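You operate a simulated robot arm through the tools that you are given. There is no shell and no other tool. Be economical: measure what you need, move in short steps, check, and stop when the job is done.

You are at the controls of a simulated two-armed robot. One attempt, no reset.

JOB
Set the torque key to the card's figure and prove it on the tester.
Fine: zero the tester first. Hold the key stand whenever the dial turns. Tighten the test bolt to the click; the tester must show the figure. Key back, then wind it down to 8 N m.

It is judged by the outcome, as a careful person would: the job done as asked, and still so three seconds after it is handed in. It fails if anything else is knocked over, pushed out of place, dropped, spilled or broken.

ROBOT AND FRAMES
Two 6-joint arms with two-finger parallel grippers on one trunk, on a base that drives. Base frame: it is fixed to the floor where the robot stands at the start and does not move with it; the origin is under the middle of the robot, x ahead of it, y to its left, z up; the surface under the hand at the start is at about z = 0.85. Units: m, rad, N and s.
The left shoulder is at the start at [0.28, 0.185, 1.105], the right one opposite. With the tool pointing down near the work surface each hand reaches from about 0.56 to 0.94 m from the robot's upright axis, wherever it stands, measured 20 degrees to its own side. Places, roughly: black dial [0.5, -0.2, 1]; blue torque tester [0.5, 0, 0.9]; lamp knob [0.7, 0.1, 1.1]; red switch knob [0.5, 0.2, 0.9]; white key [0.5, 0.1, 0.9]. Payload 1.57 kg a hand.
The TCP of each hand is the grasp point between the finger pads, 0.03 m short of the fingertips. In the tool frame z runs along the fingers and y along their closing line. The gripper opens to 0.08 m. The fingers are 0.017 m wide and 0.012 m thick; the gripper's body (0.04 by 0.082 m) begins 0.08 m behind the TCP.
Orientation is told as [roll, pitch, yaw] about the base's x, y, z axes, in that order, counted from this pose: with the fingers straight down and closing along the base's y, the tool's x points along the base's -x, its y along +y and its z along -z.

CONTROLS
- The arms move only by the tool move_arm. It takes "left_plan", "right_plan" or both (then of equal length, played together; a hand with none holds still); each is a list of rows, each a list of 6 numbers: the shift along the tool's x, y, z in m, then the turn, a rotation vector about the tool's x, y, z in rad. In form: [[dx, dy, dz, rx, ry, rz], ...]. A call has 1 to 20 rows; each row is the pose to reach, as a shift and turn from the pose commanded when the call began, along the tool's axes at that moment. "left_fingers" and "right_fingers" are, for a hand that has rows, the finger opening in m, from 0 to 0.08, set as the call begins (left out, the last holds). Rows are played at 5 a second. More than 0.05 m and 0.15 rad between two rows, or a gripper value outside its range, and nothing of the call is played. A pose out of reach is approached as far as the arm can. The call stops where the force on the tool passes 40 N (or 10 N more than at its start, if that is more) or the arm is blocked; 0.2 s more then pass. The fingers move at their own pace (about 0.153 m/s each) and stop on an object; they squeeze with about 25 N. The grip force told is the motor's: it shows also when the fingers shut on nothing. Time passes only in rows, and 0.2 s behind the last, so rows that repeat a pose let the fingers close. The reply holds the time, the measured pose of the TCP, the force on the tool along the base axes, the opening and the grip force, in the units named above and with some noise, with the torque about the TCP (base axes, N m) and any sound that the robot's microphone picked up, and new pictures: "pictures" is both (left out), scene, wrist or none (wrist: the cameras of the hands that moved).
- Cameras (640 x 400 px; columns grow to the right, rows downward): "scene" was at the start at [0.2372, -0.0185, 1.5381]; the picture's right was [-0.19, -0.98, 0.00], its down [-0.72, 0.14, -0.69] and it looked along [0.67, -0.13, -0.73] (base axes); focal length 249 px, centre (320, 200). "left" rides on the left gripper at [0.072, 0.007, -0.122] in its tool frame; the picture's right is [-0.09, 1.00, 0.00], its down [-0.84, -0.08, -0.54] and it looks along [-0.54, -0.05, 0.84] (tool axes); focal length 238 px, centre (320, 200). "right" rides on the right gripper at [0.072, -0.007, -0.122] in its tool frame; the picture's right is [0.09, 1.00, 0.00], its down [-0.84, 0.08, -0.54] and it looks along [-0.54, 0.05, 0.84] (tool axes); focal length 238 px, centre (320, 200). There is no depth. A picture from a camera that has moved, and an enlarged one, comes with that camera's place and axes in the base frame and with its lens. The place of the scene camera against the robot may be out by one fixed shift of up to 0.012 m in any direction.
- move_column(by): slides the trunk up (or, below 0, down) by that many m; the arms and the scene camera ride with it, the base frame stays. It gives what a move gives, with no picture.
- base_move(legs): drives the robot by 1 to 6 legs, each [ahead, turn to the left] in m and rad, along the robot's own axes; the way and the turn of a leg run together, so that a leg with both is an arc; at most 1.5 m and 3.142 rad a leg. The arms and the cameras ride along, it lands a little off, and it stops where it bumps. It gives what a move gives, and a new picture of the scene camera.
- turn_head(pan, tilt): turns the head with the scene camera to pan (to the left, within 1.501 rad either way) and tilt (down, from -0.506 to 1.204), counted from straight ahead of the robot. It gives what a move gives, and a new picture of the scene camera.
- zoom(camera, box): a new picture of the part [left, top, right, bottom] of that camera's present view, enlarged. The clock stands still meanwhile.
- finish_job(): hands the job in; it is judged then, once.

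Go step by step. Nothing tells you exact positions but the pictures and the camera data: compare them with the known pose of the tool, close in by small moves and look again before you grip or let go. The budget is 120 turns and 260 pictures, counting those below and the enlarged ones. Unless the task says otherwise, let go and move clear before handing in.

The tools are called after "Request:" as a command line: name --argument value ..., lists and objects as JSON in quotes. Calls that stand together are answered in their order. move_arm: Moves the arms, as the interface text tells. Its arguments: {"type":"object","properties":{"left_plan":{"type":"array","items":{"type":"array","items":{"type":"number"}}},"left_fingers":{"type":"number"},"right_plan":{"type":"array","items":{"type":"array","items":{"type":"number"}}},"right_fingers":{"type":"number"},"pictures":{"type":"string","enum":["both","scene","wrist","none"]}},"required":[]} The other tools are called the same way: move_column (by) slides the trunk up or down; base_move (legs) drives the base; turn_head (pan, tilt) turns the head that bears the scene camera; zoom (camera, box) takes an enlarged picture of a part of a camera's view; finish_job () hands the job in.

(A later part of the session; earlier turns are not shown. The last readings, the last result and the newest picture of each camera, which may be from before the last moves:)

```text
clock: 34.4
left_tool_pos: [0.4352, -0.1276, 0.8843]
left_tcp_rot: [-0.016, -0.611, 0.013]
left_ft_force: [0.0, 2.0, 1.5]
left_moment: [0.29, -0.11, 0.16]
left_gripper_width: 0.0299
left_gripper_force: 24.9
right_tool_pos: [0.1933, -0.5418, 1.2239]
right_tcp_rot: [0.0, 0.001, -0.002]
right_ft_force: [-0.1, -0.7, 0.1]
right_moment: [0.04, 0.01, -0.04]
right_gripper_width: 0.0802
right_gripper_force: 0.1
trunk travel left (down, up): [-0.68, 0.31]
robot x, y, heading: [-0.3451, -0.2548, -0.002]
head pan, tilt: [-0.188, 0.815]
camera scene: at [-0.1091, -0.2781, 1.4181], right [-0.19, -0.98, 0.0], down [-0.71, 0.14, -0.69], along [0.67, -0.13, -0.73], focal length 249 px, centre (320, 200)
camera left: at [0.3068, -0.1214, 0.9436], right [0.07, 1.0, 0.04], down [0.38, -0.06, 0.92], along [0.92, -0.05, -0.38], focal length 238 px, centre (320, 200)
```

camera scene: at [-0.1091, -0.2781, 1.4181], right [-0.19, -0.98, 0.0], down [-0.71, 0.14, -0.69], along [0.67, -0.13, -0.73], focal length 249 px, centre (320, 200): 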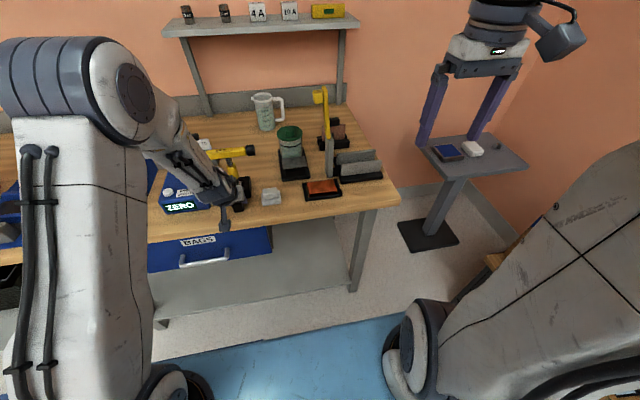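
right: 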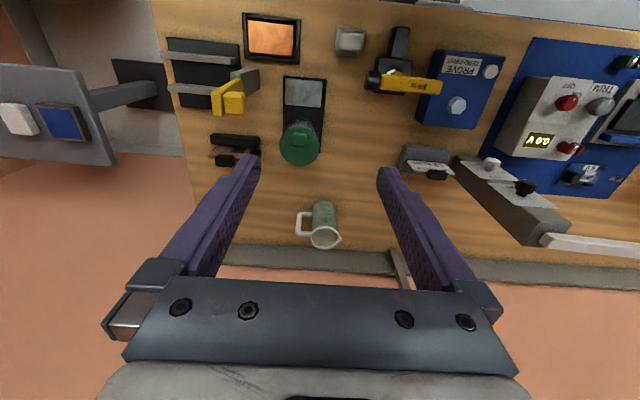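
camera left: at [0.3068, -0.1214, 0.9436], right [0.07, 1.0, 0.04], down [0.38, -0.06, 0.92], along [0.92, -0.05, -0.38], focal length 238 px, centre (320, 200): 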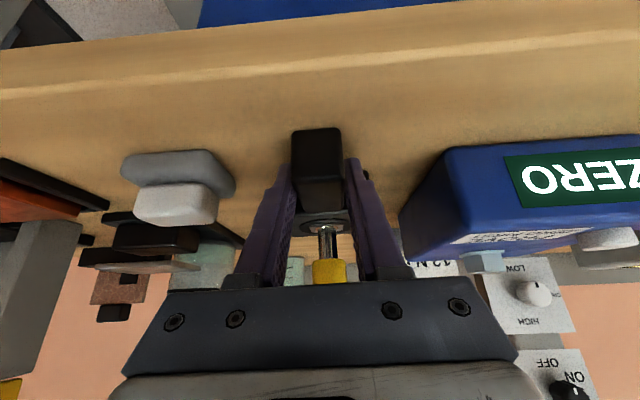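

The stand is held (opening 0.030 m, firm). Now the right hand travels to above the dial, yawed 90° so its fingers close across the dial.

Request:
move_arm --right_plan '[[-0.026, 0.029, 0.002, 0, 0, -0.13], [-0.052, 0.058, 0.003, 0, 0, -0.26], [-0.078, 0.087, 0.005, 0, 0, -0.39], [-0.104, 0.116, 0.006, 0, 0, -0.52], [-0.13, 0.145, 0.008, 0, 0, -0.65], [-0.156, 0.174, 0.01, 0, 0, -0.78], [-0.182, 0.203, 0.012, 0, 0, -0.91], [-0.208, 0.232, 0.014, 0, 0, -1.04], [-0.234, 0.26, 0.016, 0, 0, -1.17], [-0.26, 0.288, 0.018, 0, 0, -1.3], [-0.286, 0.316, 0.02, 0, 0, -1.44], [-0.312, 0.345, 0.02, 0, 0, -1.57], [-0.312, 0.345, 0.02, 0, 0, -1.57]]' --right_fingers 0.06

```text
clock: 37.2
left_tool_pos: [0.4362, -0.1275, 0.8843]
left_tcp_rot: [-0.015, -0.608, 0.01]
left_ft_force: [-2.9, -0.8, 4.1]
left_moment: [0.28, -0.5, 0.14]
left_gripper_width: 0.0297
left_gripper_force: 25.0
right_tool_pos: [0.4331, -0.2317, 1.1643]
right_tcp_rot: [0.001, 0.0, 1.555]
right_ft_force: [0.1, 0.0, 0.0]
right_moment: [0.0, 0.0, 0.0]
right_gripper_width: 0.0598
right_gripper_force: 0.1
right hand out of reach, approached as far as the arm can: row 9, 10, 11, 12, 13
trunk travel left (down, up): [-0.68, 0.31]
robot x, y, heading: [-0.3498, -0.2569, 0.0]
head pan, tilt: [-0.188, 0.815]
camera scene: at [-0.1093, -0.2782, 1.4182], right [-0.19, -0.98, 0.0], down [-0.71, 0.14, -0.69], along [0.67, -0.13, -0.73], focal length 249 px, centre (320, 200)
camera right: at [0.438, -0.3028, 1.2875], right [-1.0, -0.08, 0.0], down [-0.06, 0.84, 0.54], along [-0.04, 0.54, -0.84], focal length 238 px, centre (320, 200)
```

scene: 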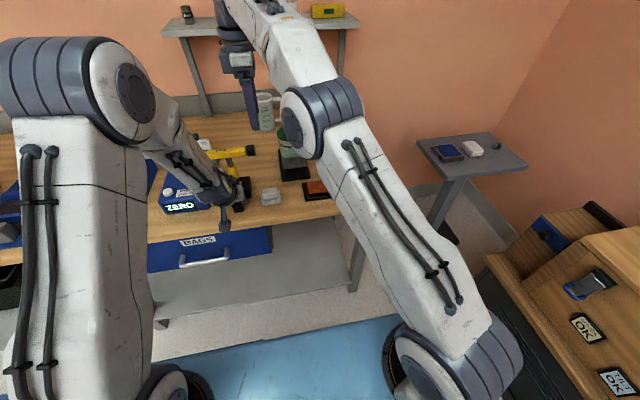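
right: 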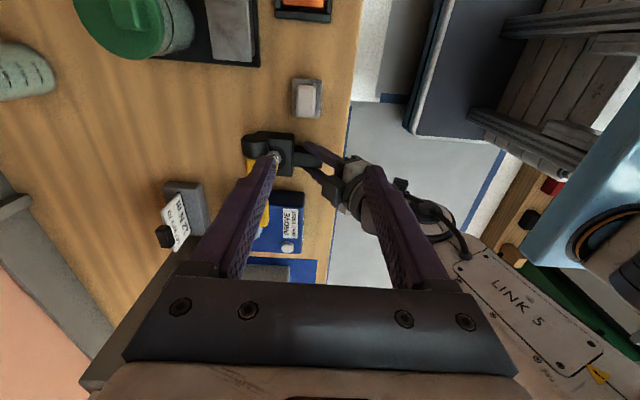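

The straight-down pose is at the edge of reach, so the right hand should lean back toward the robot, which also suits turning about the bar's axis. I lean it 0.52 rad and move to a pre-grasp point behind and above the dial.

Request:
move_arm --right_plan '[[-0.009, -0.008, 0.022, 0.13, 0, 0], [-0.018, -0.016, 0.045, 0.26, 0, 0], [-0.027, -0.024, 0.067, 0.39, 0, 0], [-0.035, -0.032, 0.09, 0.52, 0, 0], [-0.035, -0.032, 0.09, 0.52, 0, 0]]'

```text
clock: 38.4
left_tool_pos: [0.4361, -0.1277, 0.8855]
left_tcp_rot: [-0.015, -0.61, 0.009]
left_ft_force: [-0.1, 1.3, 1.5]
left_moment: [0.26, -0.19, 0.12]
left_gripper_width: 0.0295
left_gripper_force: 25.2
right_tool_pos: [0.4658, -0.1949, 1.0754]
right_tcp_rot: [-0.522, 0.001, 1.57]
right_ft_force: [-1.1, 0.0, 0.2]
right_moment: [0.02, 0.01, 0.01]
right_gripper_width: 0.0601
right_gripper_force: 0.0
trunk travel left (down, up): [-0.68, 0.31]
robot x, y, heading: [-0.3486, -0.2617, -0.005]
head pan, tilt: [-0.188, 0.815]
camera scene: at [-0.109, -0.278, 1.4181], right [-0.19, -0.98, 0.0], down [-0.71, 0.14, -0.69], along [0.67, -0.13, -0.73], focal length 249 px, centre (320, 200)
camera right: at [0.4094, -0.2673, 1.1856], right [-0.86, -0.09, -0.5], down [-0.34, 0.84, 0.43], along [0.38, 0.54, -0.75], focal length 238 px, centre (320, 200)
```

scene: 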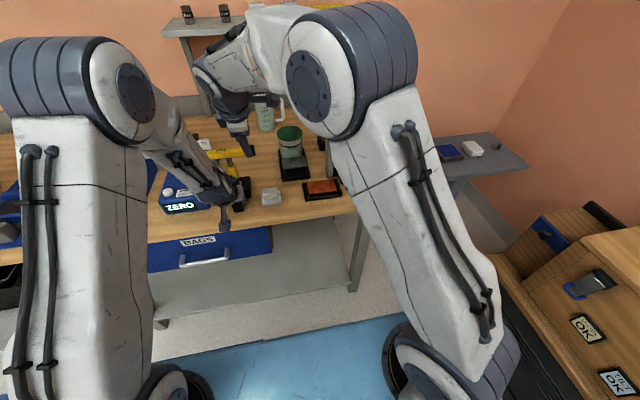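
right: 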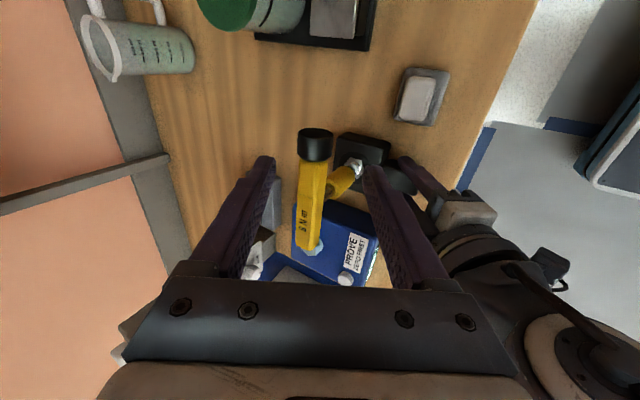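

The dial sits between the open fingers, centred at about [0.510, -0.194, 1.004]. I advance along the tool axis onto it.

Request:
move_arm --right_plan '[[-0.001, -0.002, 0.03, 0, 0, 0], [-0.001, -0.003, 0.06, 0, 0, 0], [-0.001, -0.003, 0.08, 0, 0, 0], [-0.001, -0.003, 0.08, 0, 0, 0]]' --pictures "wrist"

Request:
zoom --camera "right" --box '[220, 110, 420, 260]'

Request:
zoom --camera "scene" --box '[180, 100, 300, 220]'

```text
clock: 39.4
left_tool_pos: [0.4349, -0.1277, 0.8849]
left_tcp_rot: [-0.016, -0.608, 0.011]
left_ft_force: [-1.3, 0.2, 2.1]
left_moment: [0.23, -0.16, 0.08]
left_gripper_width: 0.0296
left_gripper_force: 24.6
right_tool_pos: [0.5075, -0.1937, 1.0082]
right_tcp_rot: [-0.52, 0.0, 1.57]
right_ft_force: [0.0, 0.3, -0.1]
right_moment: [-0.01, -0.02, 0.01]
right_gripper_width: 0.0601
right_gripper_force: 0.0
trunk travel left (down, up): [-0.68, 0.31]
robot x, y, heading: [-0.3442, -0.2575, -0.008]
head pan, tilt: [-0.188, 0.815]
camera right: at [0.452, -0.2666, 1.1174], right [-0.86, -0.09, -0.49], down [-0.33, 0.84, 0.43], along [0.38, 0.54, -0.75], focal length 238 px, centre (320, 200)
```

right: 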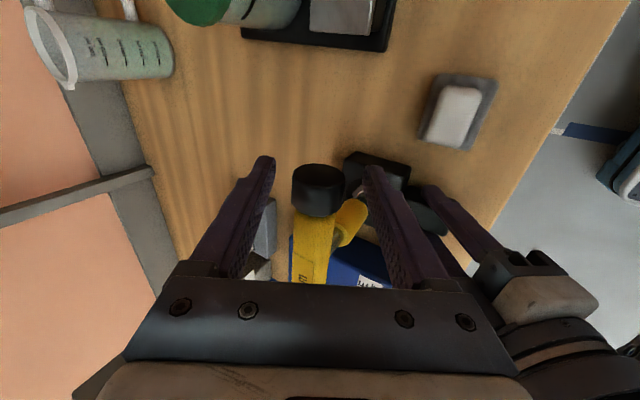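

```text
2.67 times, centred on (320, 185) of right
camera zoom: at [0.452, -0.2666, 1.1174], right [-0.86, -0.09, -0.49], down [-0.33, 0.84, 0.43], along [0.38, 0.54, -0.75], focal length 636 px, centre (320, 240)
```

zoom: 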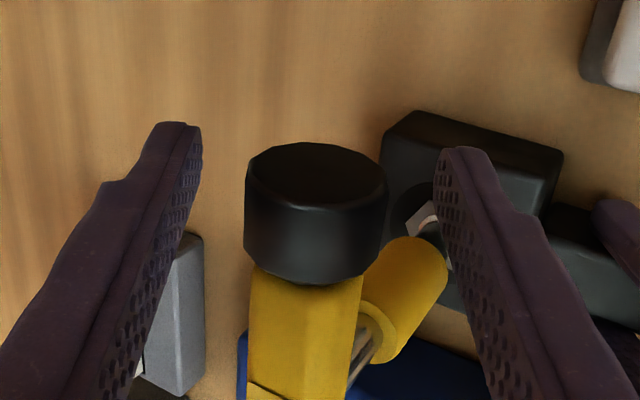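

```text
3.33 times, centred on (240, 160) of scene
camera zoom: at [-0.1091, -0.2781, 1.4181], right [-0.19, -0.98, 0.0], down [-0.71, 0.14, -0.69], along [0.67, -0.13, -0.73], focal length 830 px, centre (587, 333)
```

zoom: 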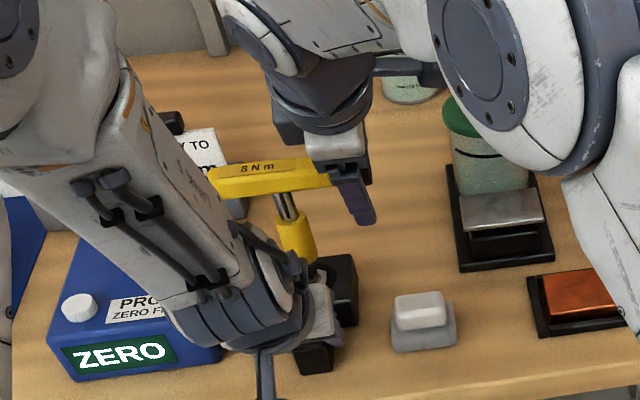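

The fingers straddle the dial, well centred. I close on it, with the stand still held.

Request:
move_arm --right_plan '[[0, 0, 0, 0, 0, 0], [0, 0, 0, 0, 0, 0], [0, 0, 0, 0, 0, 0]]' --right_fingers 0 --pictures "none"

Request:
move_arm --right_plan '[[0, 0, 0, 0.1, 0, 0], [0, 0, 0, 0.2, 0, 0], [0, 0, 0, 0.3, 0, 0], [0, 0, 0, 0.3, 0, 0]]' --pictures "wrist"

Request:
zoom --camera "right" --box '[220, 150, 420, 300]'

Request:
zoom --camera "scene" --box '[180, 100, 300, 220]'

```text
clock: 40.2
left_tool_pos: [0.4351, -0.1286, 0.8843]
left_tcp_rot: [-0.015, -0.609, 0.01]
left_ft_force: [-4.5, 1.4, 2.0]
left_moment: [0.25, -0.46, -0.24]
left_gripper_width: 0.03
left_gripper_force: 24.5
right_tool_pos: [0.5079, -0.1954, 1.0079]
right_tcp_rot: [-0.522, -0.001, 1.569]
right_ft_force: [5.4, -2.4, 1.2]
right_moment: [-0.18, 0.0, 0.02]
right_gripper_width: 0.0305
right_gripper_force: 24.7
trunk travel left (down, up): [-0.68, 0.31]
robot x, y, heading: [-0.3449, -0.2592, -0.004]
head pan, tilt: [-0.188, 0.815]
```

```text
clock: 41.2
left_tool_pos: [0.4359, -0.1282, 0.8849]
left_tcp_rot: [-0.015, -0.61, 0.01]
left_ft_force: [-4.4, 0.4, 1.3]
left_moment: [0.22, -0.1, -0.14]
left_gripper_width: 0.03
left_gripper_force: 24.5
right_tool_pos: [0.5068, -0.1955, 1.0074]
right_tcp_rot: [-0.82, -0.001, 1.569]
right_ft_force: [3.3, -0.3, 1.5]
right_moment: [-0.14, 0.28, 0.0]
right_gripper_width: 0.0301
right_gripper_force: 24.6
trunk travel left (down, up): [-0.68, 0.31]
robot x, y, heading: [-0.3465, -0.2591, -0.0]
head pan, tilt: [-0.188, 0.815]
camera right: at [0.4217, -0.2669, 1.0963], right [-0.68, -0.09, -0.73], down [-0.45, 0.84, 0.31], along [0.58, 0.54, -0.61], focal length 238 px, centre (320, 200)
```

right: 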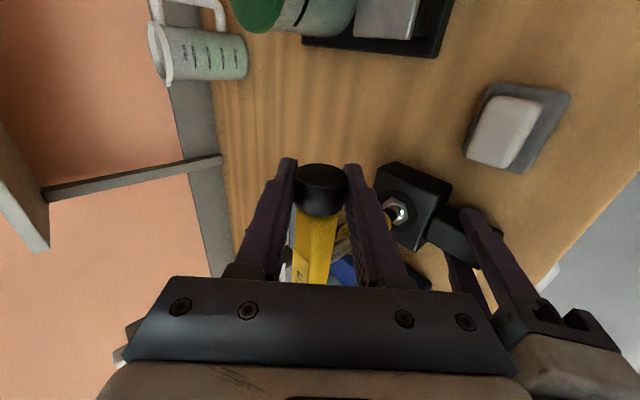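

```text
2.67 times, centred on (320, 225) of right
camera zoom: at [0.4217, -0.2669, 1.0963], right [-0.68, -0.09, -0.73], down [-0.45, 0.84, 0.31], along [0.58, 0.54, -0.61], focal length 636 px, centre (320, 133)
```

zoom: 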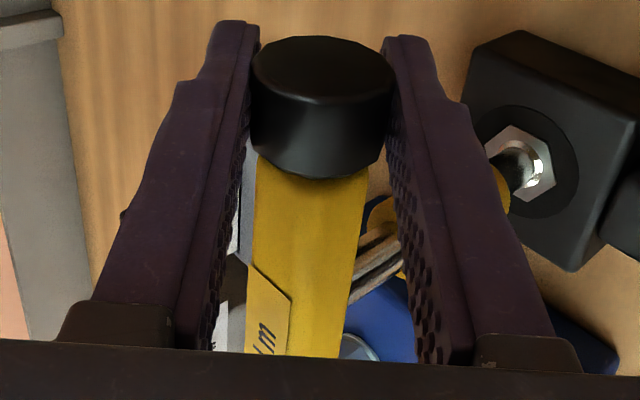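

```text
3.33 times, centred on (240, 160) of scene
camera zoom: at [-0.1091, -0.2782, 1.4181], right [-0.19, -0.98, 0.0], down [-0.71, 0.14, -0.69], along [0.67, -0.13, -0.73], focal length 830 px, centre (587, 333)
```

zoom: 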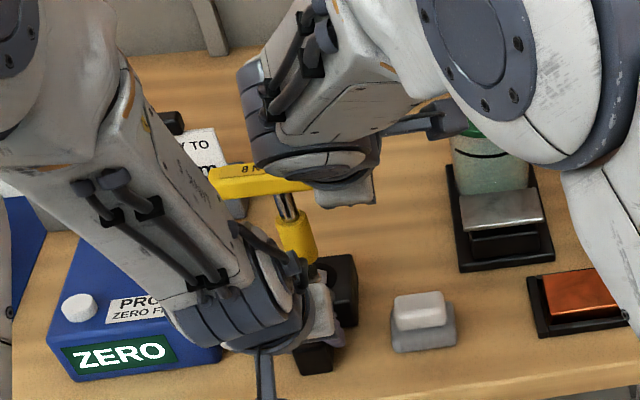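

The dial turned with a light drag. I'll release, swing the hand back open, and read the label.

Request:
move_arm --right_plan '[[0, 0, 0, 0, 0, 0], [0, 0, 0, 0, 0, 0], [0, 0, 0, -0.15, 0, 0], [0, 0, 0, -0.3, 0, 0], [0, 0, 0, -0.45, 0, 0], [0, 0, 0, -0.55, 0, 0], [0, 0, 0, -0.55, 0, 0]]' --right_fingers 0.06 --pictures "none"

Request:
zoom --camera "scene" --box '[220, 120, 300, 200]'

Request:
zoom --camera "right" --box '[220, 150, 420, 300]'

```text
clock: 42.8
left_tool_pos: [0.4355, -0.1277, 0.8839]
left_tcp_rot: [-0.016, -0.611, 0.009]
left_ft_force: [-0.2, -0.9, -0.4]
left_moment: [0.07, 0.3, -0.01]
left_gripper_width: 0.0299
left_gripper_force: 24.9
right_tool_pos: [0.5067, -0.1947, 1.0072]
right_tcp_rot: [-0.269, 0.0, 1.569]
right_ft_force: [-0.1, 0.3, -0.2]
right_moment: [-0.02, 0.01, -0.01]
right_gripper_width: 0.0603
right_gripper_force: 0.0
trunk travel left (down, up): [-0.68, 0.31]
robot x, y, heading: [-0.3439, -0.2561, -0.006]
head pan, tilt: [-0.188, 0.815]
```

```text
5.00 times, centred on (260, 160) of scene
camera zoom: at [-0.1089, -0.2781, 1.4181], right [-0.19, -0.98, 0.0], down [-0.71, 0.14, -0.69], along [0.67, -0.13, -0.73], focal length 1245 px, centre (620, 400)
```

zoom: 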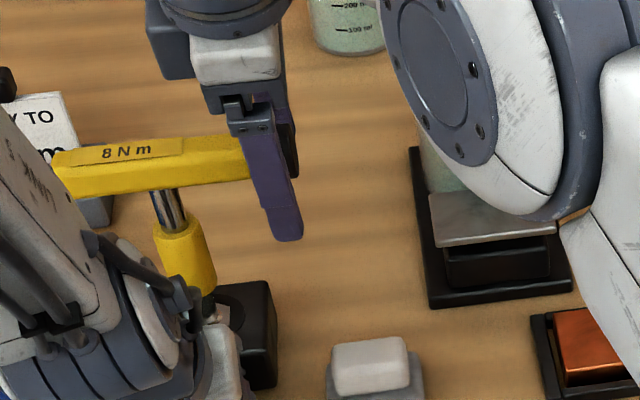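

```text
2.67 times, centred on (320, 225) of right
camera zoom: at [0.4807, -0.2669, 1.1274], right [-0.96, -0.09, -0.26], down [-0.22, 0.84, 0.5], along [0.18, 0.54, -0.82], focal length 636 px, centre (320, 133)
```

zoom: 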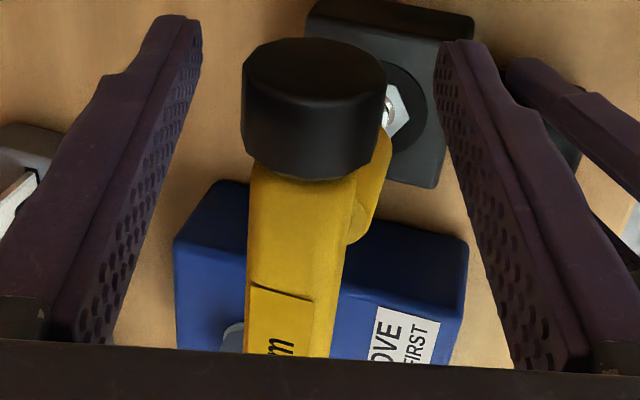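

The label still reads 8. Clockwise seen from the dial's end is probably up, so now I'll grip at the far lean and turn the other way.

Request:
move_arm --right_plan '[[0, 0, 0, 0.14, 0, 0], [0, 0, 0, 0.28, 0, 0], [0, 0, 0, 0.42, 0, 0], [0, 0, 0, 0.55, 0, 0], [0, 0, 0, 0.55, 0, 0]]' --right_fingers 0.06 --pictures "none"

Request:
move_arm --right_plan '[[0, 0, 0, 0, 0, 0], [0, 0, 0, 0, 0, 0], [0, 0, 0, -0.14, 0, 0], [0, 0, 0, -0.28, 0, 0], [0, 0, 0, -0.42, 0, 0], [0, 0, 0, -0.55, 0, 0], [0, 0, 0, -0.68, 0, 0], [0, 0, 0, -0.8, 0, 0], [0, 0, 0, -0.8, 0, 0]]' --right_fingers 0 --pictures "none"

Request:
zoom --camera "scene" --box '[220, 120, 300, 200]'

```text
clock: 44.0
left_tool_pos: [0.435, -0.1279, 0.8855]
left_tcp_rot: [-0.016, -0.608, 0.01]
left_ft_force: [0.3, 1.3, 0.3]
left_moment: [0.1, 0.34, -0.02]
left_gripper_width: 0.0297
left_gripper_force: 24.8
right_tool_pos: [0.5065, -0.1946, 1.0069]
right_tcp_rot: [-0.819, -0.003, 1.57]
right_ft_force: [0.4, 1.2, -0.6]
right_moment: [0.0, 0.01, 0.02]
right_gripper_width: 0.0599
right_gripper_force: 0.1
trunk travel left (down, up): [-0.68, 0.31]
robot x, y, heading: [-0.3448, -0.2593, -0.005]
head pan, tilt: [-0.188, 0.815]
```

```text
clock: 46.0
left_tool_pos: [0.434, -0.128, 0.8859]
left_tcp_rot: [-0.014, -0.606, 0.009]
left_ft_force: [-16.4, 1.0, 7.0]
left_moment: [-0.04, -0.41, -0.58]
left_gripper_width: 0.0306
left_gripper_force: 25.6
right_tool_pos: [0.4944, -0.2042, 1.0073]
right_tcp_rot: [-0.031, -0.002, 1.565]
right_ft_force: [21.9, -7.4, 24.9]
right_moment: [0.37, -0.17, -0.53]
right_gripper_width: 0.0312
right_gripper_force: 24.3
right hand out of reach, approached as far as the arm can: row 8, 9
trunk travel left (down, up): [-0.68, 0.31]
robot x, y, heading: [-0.3457, -0.2599, -0.004]
head pan, tilt: [-0.188, 0.815]
```

```text
5.00 times, centred on (260, 160) of scene
camera zoom: at [-0.11, -0.2787, 1.4187], right [-0.19, -0.98, 0.0], down [-0.71, 0.14, -0.69], along [0.67, -0.13, -0.73], focal length 1245 px, centre (620, 400)
```

zoom: 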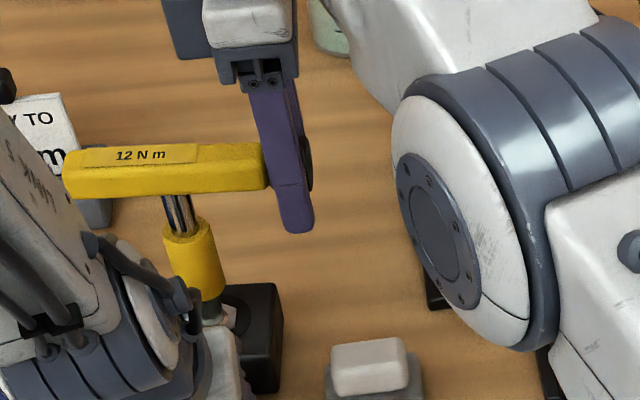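

The label now reads 12 N m. The arm strained at its reach limit there, so I open the fingers and back out along the tool before checking.

Request:
move_arm --right_plan '[[0, 0, 0, 0, 0, 0], [0, 0, 0, 0, 0, 0]]' --right_fingers 0.06 --pictures "wrist"

Request:
zoom --camera "scene" --box '[220, 120, 300, 200]'

```text
clock: 46.6
left_tool_pos: [0.4358, -0.1266, 0.8837]
left_tcp_rot: [-0.016, -0.612, 0.01]
left_ft_force: [0.8, -0.2, -1.8]
left_moment: [0.1, 0.29, -0.07]
left_gripper_width: 0.0296
left_gripper_force: 25.0
right_tool_pos: [0.493, -0.2006, 1.0029]
right_tcp_rot: [-0.017, 0.002, 1.57]
right_ft_force: [-0.1, 0.3, 1.4]
right_moment: [0.02, -0.02, -0.06]
right_gripper_width: 0.0599
right_gripper_force: 0.0
trunk travel left (down, up): [-0.68, 0.31]
robot x, y, heading: [-0.3475, -0.2612, 0.0]
head pan, tilt: [-0.188, 0.815]
camera right: at [0.497, -0.2726, 1.1258], right [-1.0, -0.09, -0.02], down [-0.09, 0.84, 0.54], along [-0.04, 0.54, -0.84], focal length 238 px, centre (320, 200)
```

right: 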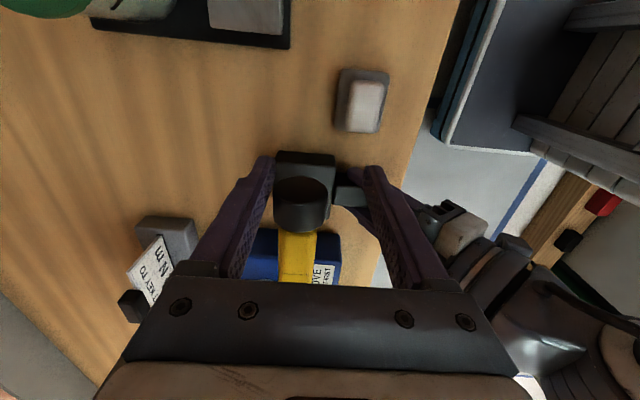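

```text
5.00 times, centred on (260, 160) of scene
camera zoom: at [-0.1089, -0.278, 1.4179], right [-0.19, -0.98, 0.0], down [-0.71, 0.14, -0.69], along [0.67, -0.13, -0.73], focal length 1245 px, centre (620, 400)
```

zoom: 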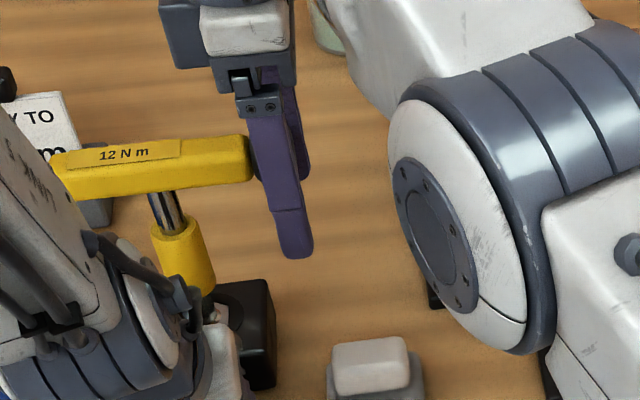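

The set holds at 12 N m and the key settled back squarely. Now I raise the right hand straight off the dial and tuck it back.

Request:
move_arm --right_plan '[[0, 0, -0.03, 0, 0, 0], [0, 0, -0.07, 0, 0, 0], [0.01, 0.03, -0.11, 0, 0, 0], [0.04, 0.06, -0.13, 0, 0, 0], [0.08, 0.09, -0.13, 0, 0, 0], [0.12, 0.12, -0.13, 0, 0, 0], [0.16, 0.15, -0.13, 0, 0, 0], [0.2, 0.18, -0.13, 0, 0, 0.1], [0.24, 0.2, -0.13, 0, 0, 0.2]]'

```text
refused: row 3 steps farther than a row can; nothing moved
```

Request:
move_arm --right_plan '[[0, 0, -0.03, 0, 0, 0], [0, 0, -0.07, 0, 0, 0], [0.01, 0.02, -0.11, 0, 0, 0], [0.035, 0.05, -0.13, 0, 0, 0], [0.07, 0.08, -0.13, 0, 0, 0], [0.105, 0.11, -0.13, 0, 0, 0], [0.14, 0.14, -0.13, 0, 0, 0], [0.175, 0.17, -0.13, 0, 0, 0], [0.21, 0.2, -0.13, 0, 0, 0], [0.24, 0.22, -0.13, 0, 0, 0]]'

```text
clock: 48.8
left_tool_pos: [0.4364, -0.1275, 0.8842]
left_tcp_rot: [-0.015, -0.609, 0.01]
left_ft_force: [0.1, -0.2, -4.5]
left_moment: [0.0, 0.29, 0.02]
left_gripper_width: 0.0295
left_gripper_force: 25.5
right_tool_pos: [0.2699, -0.4394, 1.1285]
right_tcp_rot: [-0.023, 0.001, 1.57]
right_ft_force: [0.3, 0.6, -0.4]
right_moment: [-0.04, -0.01, 0.01]
right_gripper_width: 0.0598
right_gripper_force: 0.1
right hand out of reach, approached as far as the arm can: row 1, 2, 3, 4, 5, 6
trunk travel left (down, up): [-0.68, 0.31]
robot x, y, heading: [-0.3414, -0.259, -0.008]
head pan, tilt: [-0.188, 0.815]
camera scene: at [-0.1084, -0.2778, 1.418], right [-0.19, -0.98, 0.0], down [-0.71, 0.14, -0.69], along [0.67, -0.13, -0.73], focal length 249 px, centre (320, 200)
camera right: at [0.2749, -0.512, 1.2517], right [-1.0, -0.09, -0.02], down [-0.09, 0.84, 0.54], along [-0.03, 0.54, -0.84], focal length 238 px, centre (320, 200)
```

scene: 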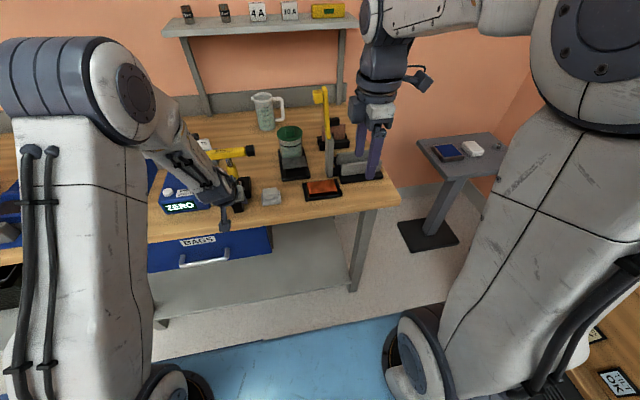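
right: 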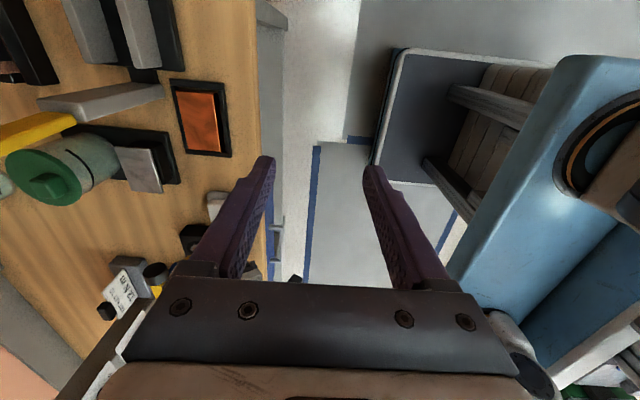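

Right hand clear. Now release the stand and withdraw the left hand backward along its fingers, then raise the trunk.

Request:
move_arm --left_plan '[[0, 0, 0, 0, 0, 0], [0, 0, 0, 0, 0, 0], [0, 0, -0.03, 0, 0, 0], [0, 0, -0.06, 0, 0, 0], [0, 0, -0.09, 0, 0, 0], [-0.02, 0, -0.13, 0, 0, 0], [-0.02, 0, -0.13, 0, 0, 0]]' --left_fingers 0.06

Request:
move_column --by 0.12

```text
clock: 50.4
left_tool_pos: [0.3787, -0.126, 1.005]
left_tcp_rot: [-0.007, -0.613, -0.007]
left_ft_force: [-0.2, -0.3, 0.8]
left_moment: [-0.04, -0.05, 0.03]
left_gripper_width: 0.06
left_gripper_force: 0.0
left hand out of reach, approached as far as the arm can: row 6
right_tool_pos: [0.2709, -0.4402, 1.1287]
right_tcp_rot: [-0.019, 0.0, 1.568]
right_ft_force: [-0.8, 0.0, -0.3]
right_moment: [0.0, -0.01, -0.01]
right_gripper_width: 0.0598
right_gripper_force: 0.0
trunk travel left (down, up): [-0.68, 0.31]
robot x, y, heading: [-0.3444, -0.2568, -0.002]
head pan, tilt: [-0.188, 0.815]
camera scene: at [-0.1089, -0.2781, 1.4181], right [-0.19, -0.98, 0.0], down [-0.71, 0.14, -0.69], along [0.67, -0.13, -0.73], focal length 249 px, centre (320, 200)
camera left: at [0.2499, -0.1193, 1.063], right [0.08, 1.0, 0.05], down [0.37, -0.08, 0.93], along [0.92, -0.06, -0.38], focal length 238 px, centre (320, 200)
```

scene: 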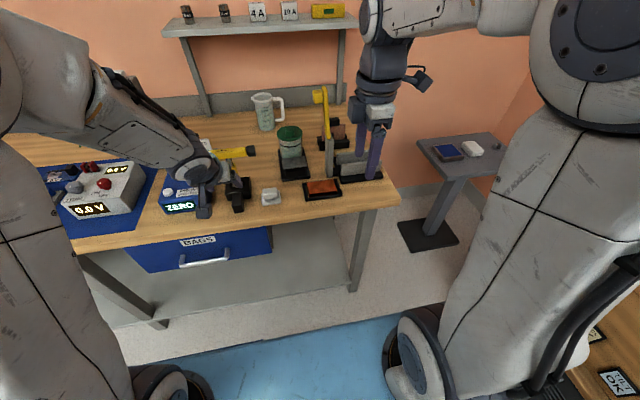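
left: 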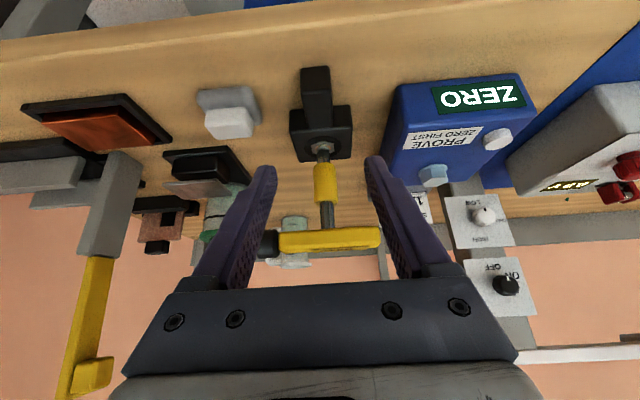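

```text
clock: 51.9
left_tool_pos: [0.3791, -0.126, 1.1232]
left_tcp_rot: [-0.018, -0.61, 0.01]
left_ft_force: [0.5, 0.6, 0.7]
left_moment: [0.0, 0.0, 0.02]
left_gripper_width: 0.06
left_gripper_force: 0.1
right_tool_pos: [0.2713, -0.441, 1.2485]
right_tcp_rot: [-0.02, 0.0, 1.57]
right_ft_force: [0.2, 0.1, 0.0]
right_moment: [0.02, 0.02, 0.01]
right_gripper_width: 0.0601
right_gripper_force: 0.0
trunk travel left (down, up): [-0.8, 0.19]
robot x, y, heading: [-0.3491, -0.2592, 0.0]
head pan, tilt: [-0.188, 0.815]
```

Next I straighten the left hand to vertical, then yaw it 90°, before driving forward.

Request:
move_arm --left_plan '[[-0.007, 0, -0.01, 0, 0.13, 0], [-0.014, 0, -0.02, 0, 0.26, 0], [-0.021, 0, -0.03, 0, 0.39, 0], [-0.028, 0, -0.04, 0, 0.52, 0], [-0.034, 0, -0.049, 0, 0.61, 0], [-0.034, 0, -0.049, 0, 0.61, 0]]' --pictures "none"

Request:
move_arm --left_plan '[[0, 0, 0, 0, 0, -0.14], [0, 0, 0, 0, 0, -0.28], [0, 0, 0, 0, 0, -0.42], [0, 0, 0, 0, 0, -0.56], [0, 0, 0, 0, 0, -0.7], [0, 0, 0, 0, 0, -0.84], [0, 0, 0, 0, 0, -0.98], [0, 0, 0, 0, 0, -1.12], [0, 0, 0, 0, 0, -1.26], [0, 0, 0, 0, 0, -1.4], [0, 0, 0, 0, 0, -1.57], [0, 0, 0, 0, 0, -1.57]]' --pictures "scene"

```text
clock: 53.3
left_tool_pos: [0.3788, -0.1255, 1.1841]
left_tcp_rot: [-0.014, 0.002, 0.002]
left_ft_force: [-0.6, 0.0, -0.3]
left_moment: [0.0, -0.02, -0.04]
left_gripper_width: 0.06
left_gripper_force: 0.1
left hand out of reach, approached as far as the arm can: row 1
right_tool_pos: [0.2706, -0.4401, 1.249]
right_tcp_rot: [-0.021, -0.001, 1.57]
right_ft_force: [0.5, 0.5, 0.2]
right_moment: [0.03, -0.04, 0.0]
right_gripper_width: 0.0602
right_gripper_force: 0.1
trunk travel left (down, up): [-0.8, 0.19]
robot x, y, heading: [-0.3454, -0.2567, -0.003]
head pan, tilt: [-0.188, 0.815]
```

```text
refused: row 11 steps farther than a row can; nothing moved
```

Request:
move_arm --left_plan '[[0, 0, 0, 0, 0, -0.14], [0, 0, 0, 0, 0, -0.28], [0, 0, 0, 0, 0, -0.42], [0, 0, 0, 0, 0, -0.56], [0, 0, 0, 0, 0, -0.7], [0, 0, 0, 0, 0, -0.84], [0, 0, 0, 0, 0, -0.98], [0, 0, 0, 0, 0, -1.12], [0, 0, 0, 0, 0, -1.26], [0, 0, 0, 0, 0, -1.4], [0, 0, 0, 0, 0, -1.5], [0, 0, 0, 0, 0, -1.57], [0, 0, 0, 0, 0, -1.57]]' --pictures "none"

Request:
base_move --legs '[[0.2, 0]]'

```text
clock: 56.1
left_tool_pos: [0.3797, -0.1261, 1.1831]
left_tcp_rot: [0.0, 0.013, 1.575]
left_ft_force: [0.1, -0.4, 0.1]
left_moment: [0.02, 0.0, 0.0]
left_gripper_width: 0.0602
left_gripper_force: 0.0
right_tool_pos: [0.2708, -0.4395, 1.2485]
right_tcp_rot: [-0.02, 0.001, 1.57]
right_ft_force: [0.1, 0.1, 0.4]
right_moment: [-0.03, 0.01, 0.02]
right_gripper_width: 0.0601
right_gripper_force: 0.1
trunk travel left (down, up): [-0.8, 0.19]
robot x, y, heading: [-0.3464, -0.2574, -0.003]
head pan, tilt: [-0.188, 0.815]
```

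```text
clock: 57.7
left_tool_pos: [0.5791, -0.126, 1.1822]
left_tcp_rot: [0.0, 0.013, 1.573]
left_ft_force: [-0.1, -0.3, 0.3]
left_moment: [0.02, 0.01, 0.01]
left_gripper_width: 0.06
left_gripper_force: 0.1
right_tool_pos: [0.4712, -0.4397, 1.2483]
right_tcp_rot: [-0.02, 0.0, 1.568]
right_ft_force: [-0.6, 0.7, -0.1]
right_moment: [0.0, -0.01, 0.01]
right_gripper_width: 0.0603
right_gripper_force: 0.1
trunk travel left (down, up): [-0.8, 0.19]
robot x, y, heading: [-0.1457, -0.2599, -0.003]
head pan, tilt: [-0.188, 0.815]
camera scene: at [0.0912, -0.2787, 1.5381], right [-0.19, -0.98, 0.0], down [-0.71, 0.14, -0.69], along [0.67, -0.13, -0.73], focal length 249 px, centre (320, 200)
```

scene: 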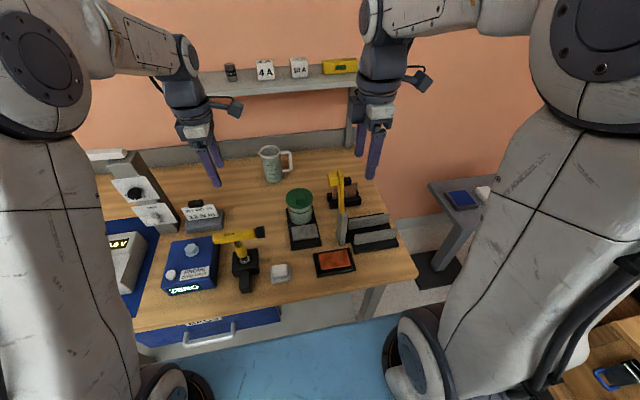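

All looks undisturbed. I enlarge the bolt and the key for hex orientations and positions.

Request:
zoom --camera "scene" --box '[150, 215, 290, 302]'

Request:
move_arm --left_plan '[[0, 0.03, 0, 0, 0, 0], [0, 0.06, 0, 0, 0, 0], [0, 0.074, 0, 0, 0, 0], [0, 0.074, 0, 0, 0, 0]]' --pictures "wrist"

```text
4.57 times, centred on (220, 258) of scene
camera zoom: at [0.0912, -0.2787, 1.5381], right [-0.19, -0.98, 0.0], down [-0.71, 0.14, -0.69], along [0.67, -0.13, -0.73], focal length 1138 px, centre (777, -67)
```

zoom: 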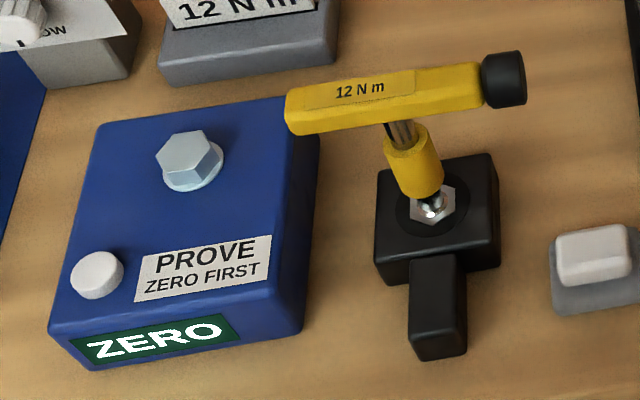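

```text
clock: 58.7
left_tool_pos: [0.5047, -0.1261, 1.1828]
left_tcp_rot: [-0.001, 0.013, 1.572]
left_ft_force: [-0.7, -0.9, -0.6]
left_moment: [-0.01, 0.02, 0.0]
left_gripper_width: 0.0603
left_gripper_force: 0.0
right_tool_pos: [0.4705, -0.4403, 1.249]
right_tcp_rot: [-0.02, -0.001, 1.57]
right_ft_force: [0.4, -0.4, 0.0]
right_moment: [-0.04, 0.02, 0.0]
right_gripper_width: 0.0599
right_gripper_force: 0.1
trunk travel left (down, up): [-0.8, 0.19]
robot x, y, heading: [-0.1435, -0.2596, -0.003]
head pan, tilt: [-0.188, 0.815]
camera left: at [0.4981, -0.1976, 1.3064], right [-1.0, 0.09, 0.0], down [0.08, 0.84, 0.53], along [0.05, 0.53, -0.85], focal length 238 px, centre (320, 200)
```

left: 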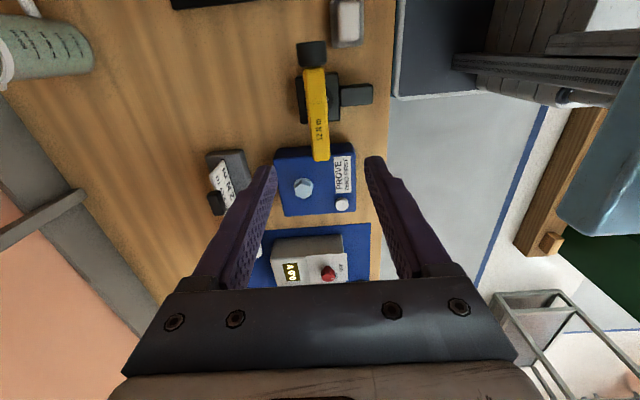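

I want a better look at how the key seats on the stand before lifting it.

Request:
zoom --camera "scene" --box '[222, 238, 262, 263]'

Request:
zoom --camera "left" --box '[260, 30, 380, 220]'

```text
16.00 times, centred on (242, 250) of scene
camera zoom: at [0.0915, -0.2787, 1.5381], right [-0.19, -0.98, 0.0], down [-0.71, 0.14, -0.69], along [0.67, -0.13, -0.73], focal length 3984 px, centre (1568, -608)
```

zoom: 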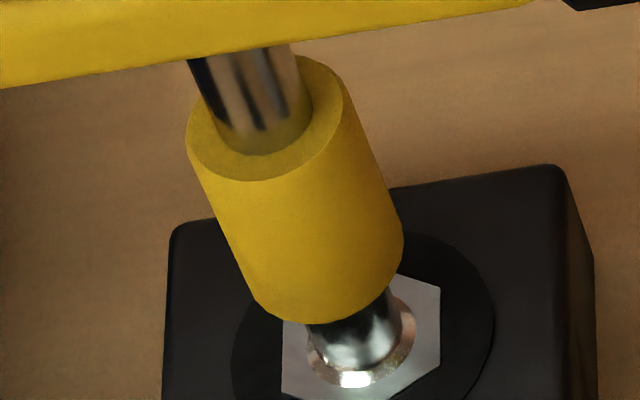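

```text
2.11 times, centred on (320, 125) of left
camera zoom: at [0.4981, -0.1976, 1.3064], right [-1.0, 0.09, 0.0], down [0.08, 0.84, 0.53], along [0.05, 0.53, -0.85], focal length 502 px, centre (320, 358)
```

zoom: 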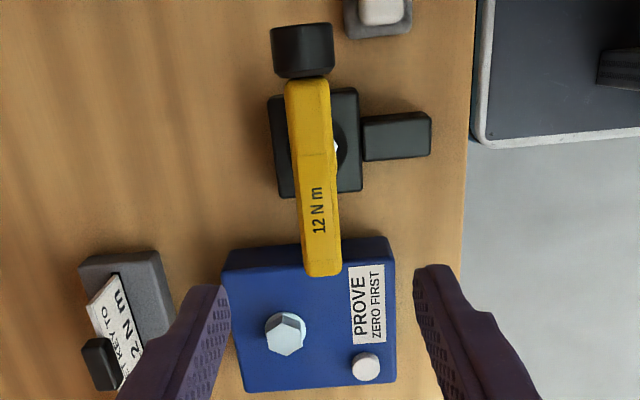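

I need to see the bolt head and the key's tip more closely.

Request:
zoom --camera "scene" --box '[176, 238, 208, 262]'

Request:
zoom --camera "scene" --box '[226, 248, 266, 278]'

```text
16.00 times, centred on (192, 250) of scene
camera zoom: at [0.0915, -0.2787, 1.5381], right [-0.19, -0.98, 0.0], down [-0.71, 0.14, -0.69], along [0.67, -0.13, -0.73], focal length 3984 px, centre (2368, -600)
```

zoom: 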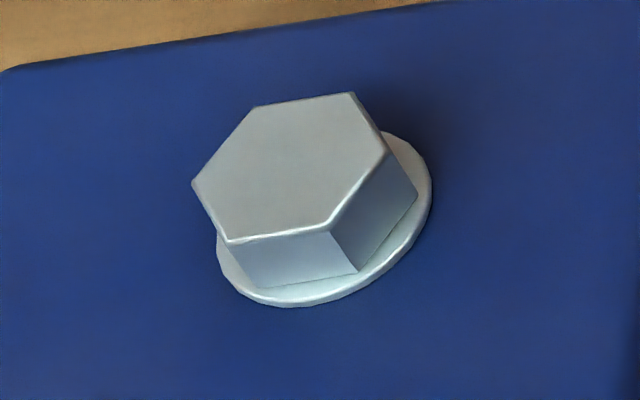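

```text
13.33 times, centred on (246, 263) of scene
camera zoom: at [0.0915, -0.2787, 1.5381], right [-0.19, -0.98, 0.0], down [-0.71, 0.14, -0.69], along [0.67, -0.13, -0.73], focal length 3320 px, centre (1307, -640)
```

zoom: 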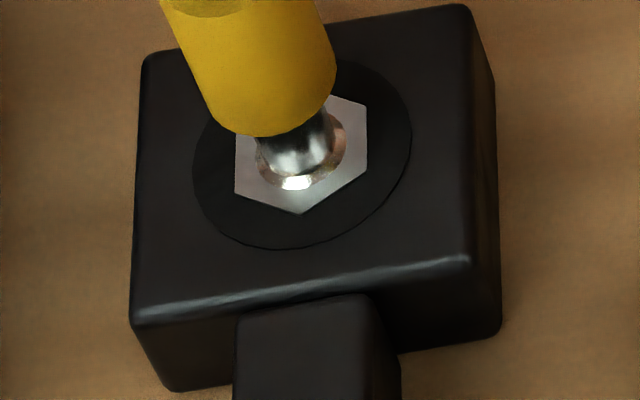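

The hex under the key has corners along x, the bolt's are along y, so the key will need a 30° offset. The bar runs y -0.077 to -0.183 at x ≈ 0.507. I descend over the shaft.

Request:
move_arm --left_plan '[[0.003, -0.002, 0.04, 0, 0, 0], [0.003, -0.002, 0.08, 0, 0, 0], [0.003, -0.002, 0.115, 0, 0, 0], [0.003, -0.002, 0.115, 0, 0, 0]]' --pictures "both"

Request:
zoom --camera "left" --box '[220, 100, 420, 225]'

```text
clock: 59.7
left_tool_pos: [0.5075, -0.1306, 1.0696]
left_tcp_rot: [-0.001, 0.011, 1.572]
left_ft_force: [0.4, 0.5, 0.9]
left_moment: [0.0, 0.03, -0.02]
left_gripper_width: 0.0601
left_gripper_force: 0.0
right_tool_pos: [0.472, -0.4406, 1.2479]
right_tcp_rot: [-0.018, 0.001, 1.571]
right_ft_force: [-0.1, 0.4, 0.0]
right_moment: [0.01, 0.09, -0.02]
right_gripper_width: 0.0601
right_gripper_force: 0.0
trunk travel left (down, up): [-0.8, 0.19]
robot x, y, heading: [-0.142, -0.2592, -0.001]
head pan, tilt: [-0.188, 0.815]
camera scene: at [0.0917, -0.2787, 1.5381], right [-0.19, -0.98, 0.0], down [-0.71, 0.14, -0.69], along [0.67, -0.13, -0.73], focal length 249 px, centre (320, 200)
camera left: at [0.5003, -0.2022, 1.1917], right [-1.0, 0.09, 0.0], down [0.08, 0.84, 0.53], along [0.05, 0.53, -0.85], focal length 238 px, centre (320, 200)
```

scene: 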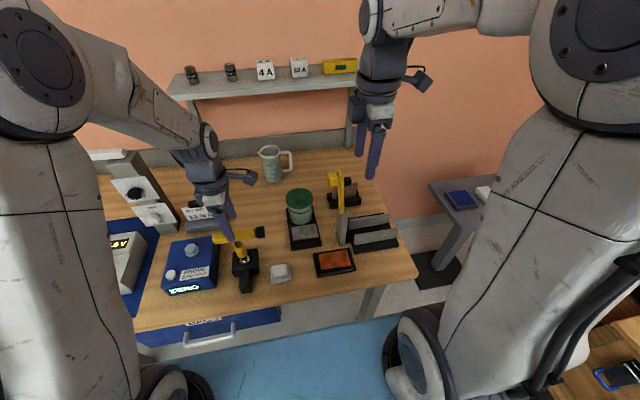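
left: 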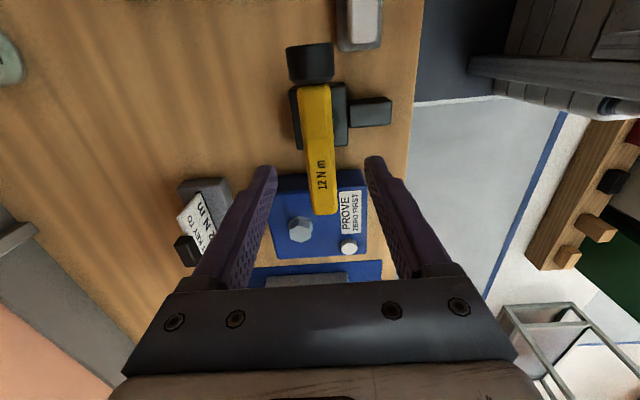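

```text
3.20 times, centred on (320, 162) of left
camera zoom: at [0.5003, -0.2022, 1.1917], right [-1.0, 0.09, 0.0], down [0.08, 0.84, 0.53], along [0.05, 0.53, -0.85], focal length 763 px, centre (320, 320)
```

zoom: 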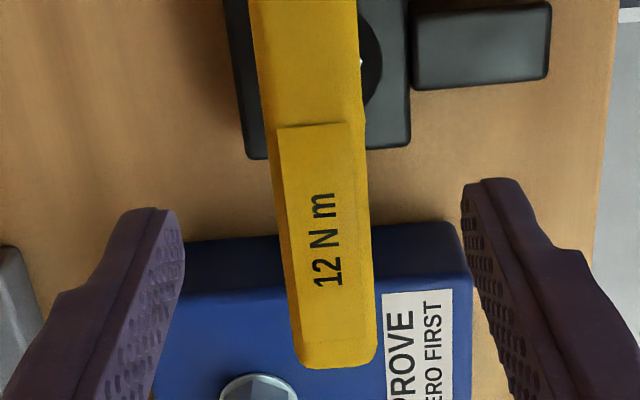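

The bar is centred between the fingers. I lower 0.066 and close on it.

Request:
move_arm --left_plan '[[0, 0, 0.035, 0, 0, 0], [0, 0, 0.066, 0, 0, 0], [0, 0, 0.066, 0, 0, 0]]' --pictures "wrist"

Request:
move_arm --left_plan '[[0, 0, 0, 0, 0, 0], [0, 0, 0, 0, 0, 0], [0, 0, 0, 0, 0, 0]]' --left_fingers 0 --pictures "both"

```text
clock: 60.5
left_tool_pos: [0.5073, -0.1318, 1.0029]
left_tcp_rot: [0.0, 0.012, 1.573]
left_ft_force: [1.0, 0.6, -0.3]
left_moment: [0.01, 0.0, 0.06]
left_gripper_width: 0.0599
left_gripper_force: 0.0
right_tool_pos: [0.4711, -0.4413, 1.2489]
right_tcp_rot: [-0.018, 0.001, 1.569]
right_ft_force: [-0.5, 0.5, 0.7]
right_moment: [0.02, 0.0, 0.02]
right_gripper_width: 0.0602
right_gripper_force: 0.1
trunk travel left (down, up): [-0.8, 0.19]
robot x, y, heading: [-0.146, -0.2593, -0.004]
head pan, tilt: [-0.188, 0.815]
camera left: at [0.5005, -0.2031, 1.1257], right [-1.0, 0.09, 0.0], down [0.08, 0.84, 0.53], along [0.05, 0.53, -0.85], focal length 238 px, centre (320, 200)
```

left: 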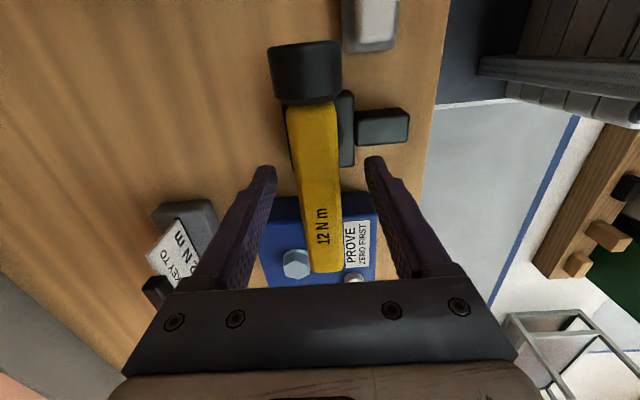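

```text
clock: 61.3
left_tool_pos: [0.5077, -0.1321, 1.0037]
left_tcp_rot: [-0.001, 0.012, 1.573]
left_ft_force: [1.0, 0.4, 0.1]
left_moment: [-0.04, -0.09, -0.01]
left_gripper_width: 0.0238
left_gripper_force: 25.0
right_tool_pos: [0.4712, -0.4409, 1.2492]
right_tcp_rot: [-0.017, 0.0, 1.568]
right_ft_force: [0.3, 0.4, 0.0]
right_moment: [-0.02, 0.01, -0.01]
right_gripper_width: 0.0601
right_gripper_force: 0.0
trunk travel left (down, up): [-0.8, 0.19]
robot x, y, heading: [-0.1474, -0.2594, -0.006]
head pan, tilt: [-0.188, 0.815]
camera scene: at [0.0917, -0.2787, 1.538], right [-0.19, -0.98, 0.0], down [-0.71, 0.14, -0.69], along [0.67, -0.13, -0.73], focal length 249 px, centre (320, 200)
camera left: at [0.5004, -0.2031, 1.126], right [-1.0, 0.09, 0.0], down [0.08, 0.84, 0.53], along [0.05, 0.53, -0.85], focal length 238 px, centre (320, 200)
```

scene: 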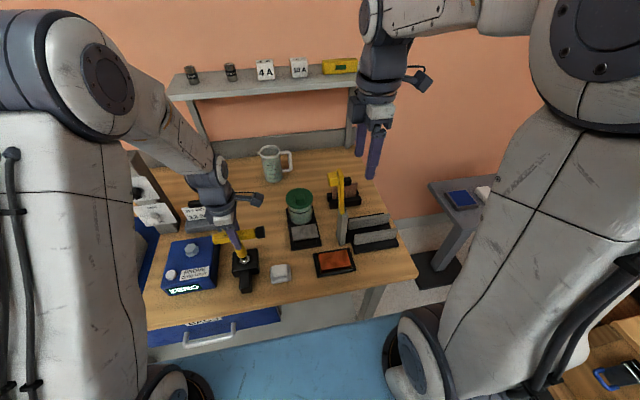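
left: 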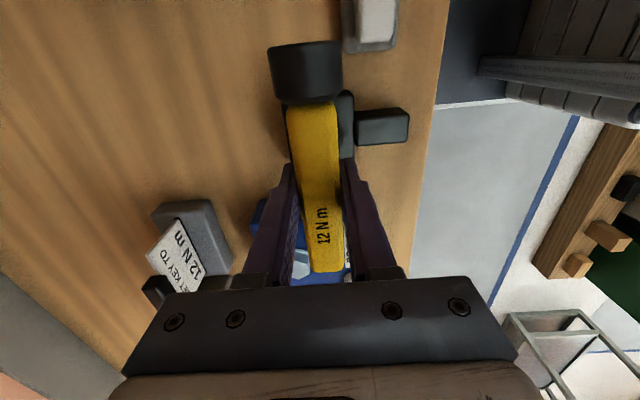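

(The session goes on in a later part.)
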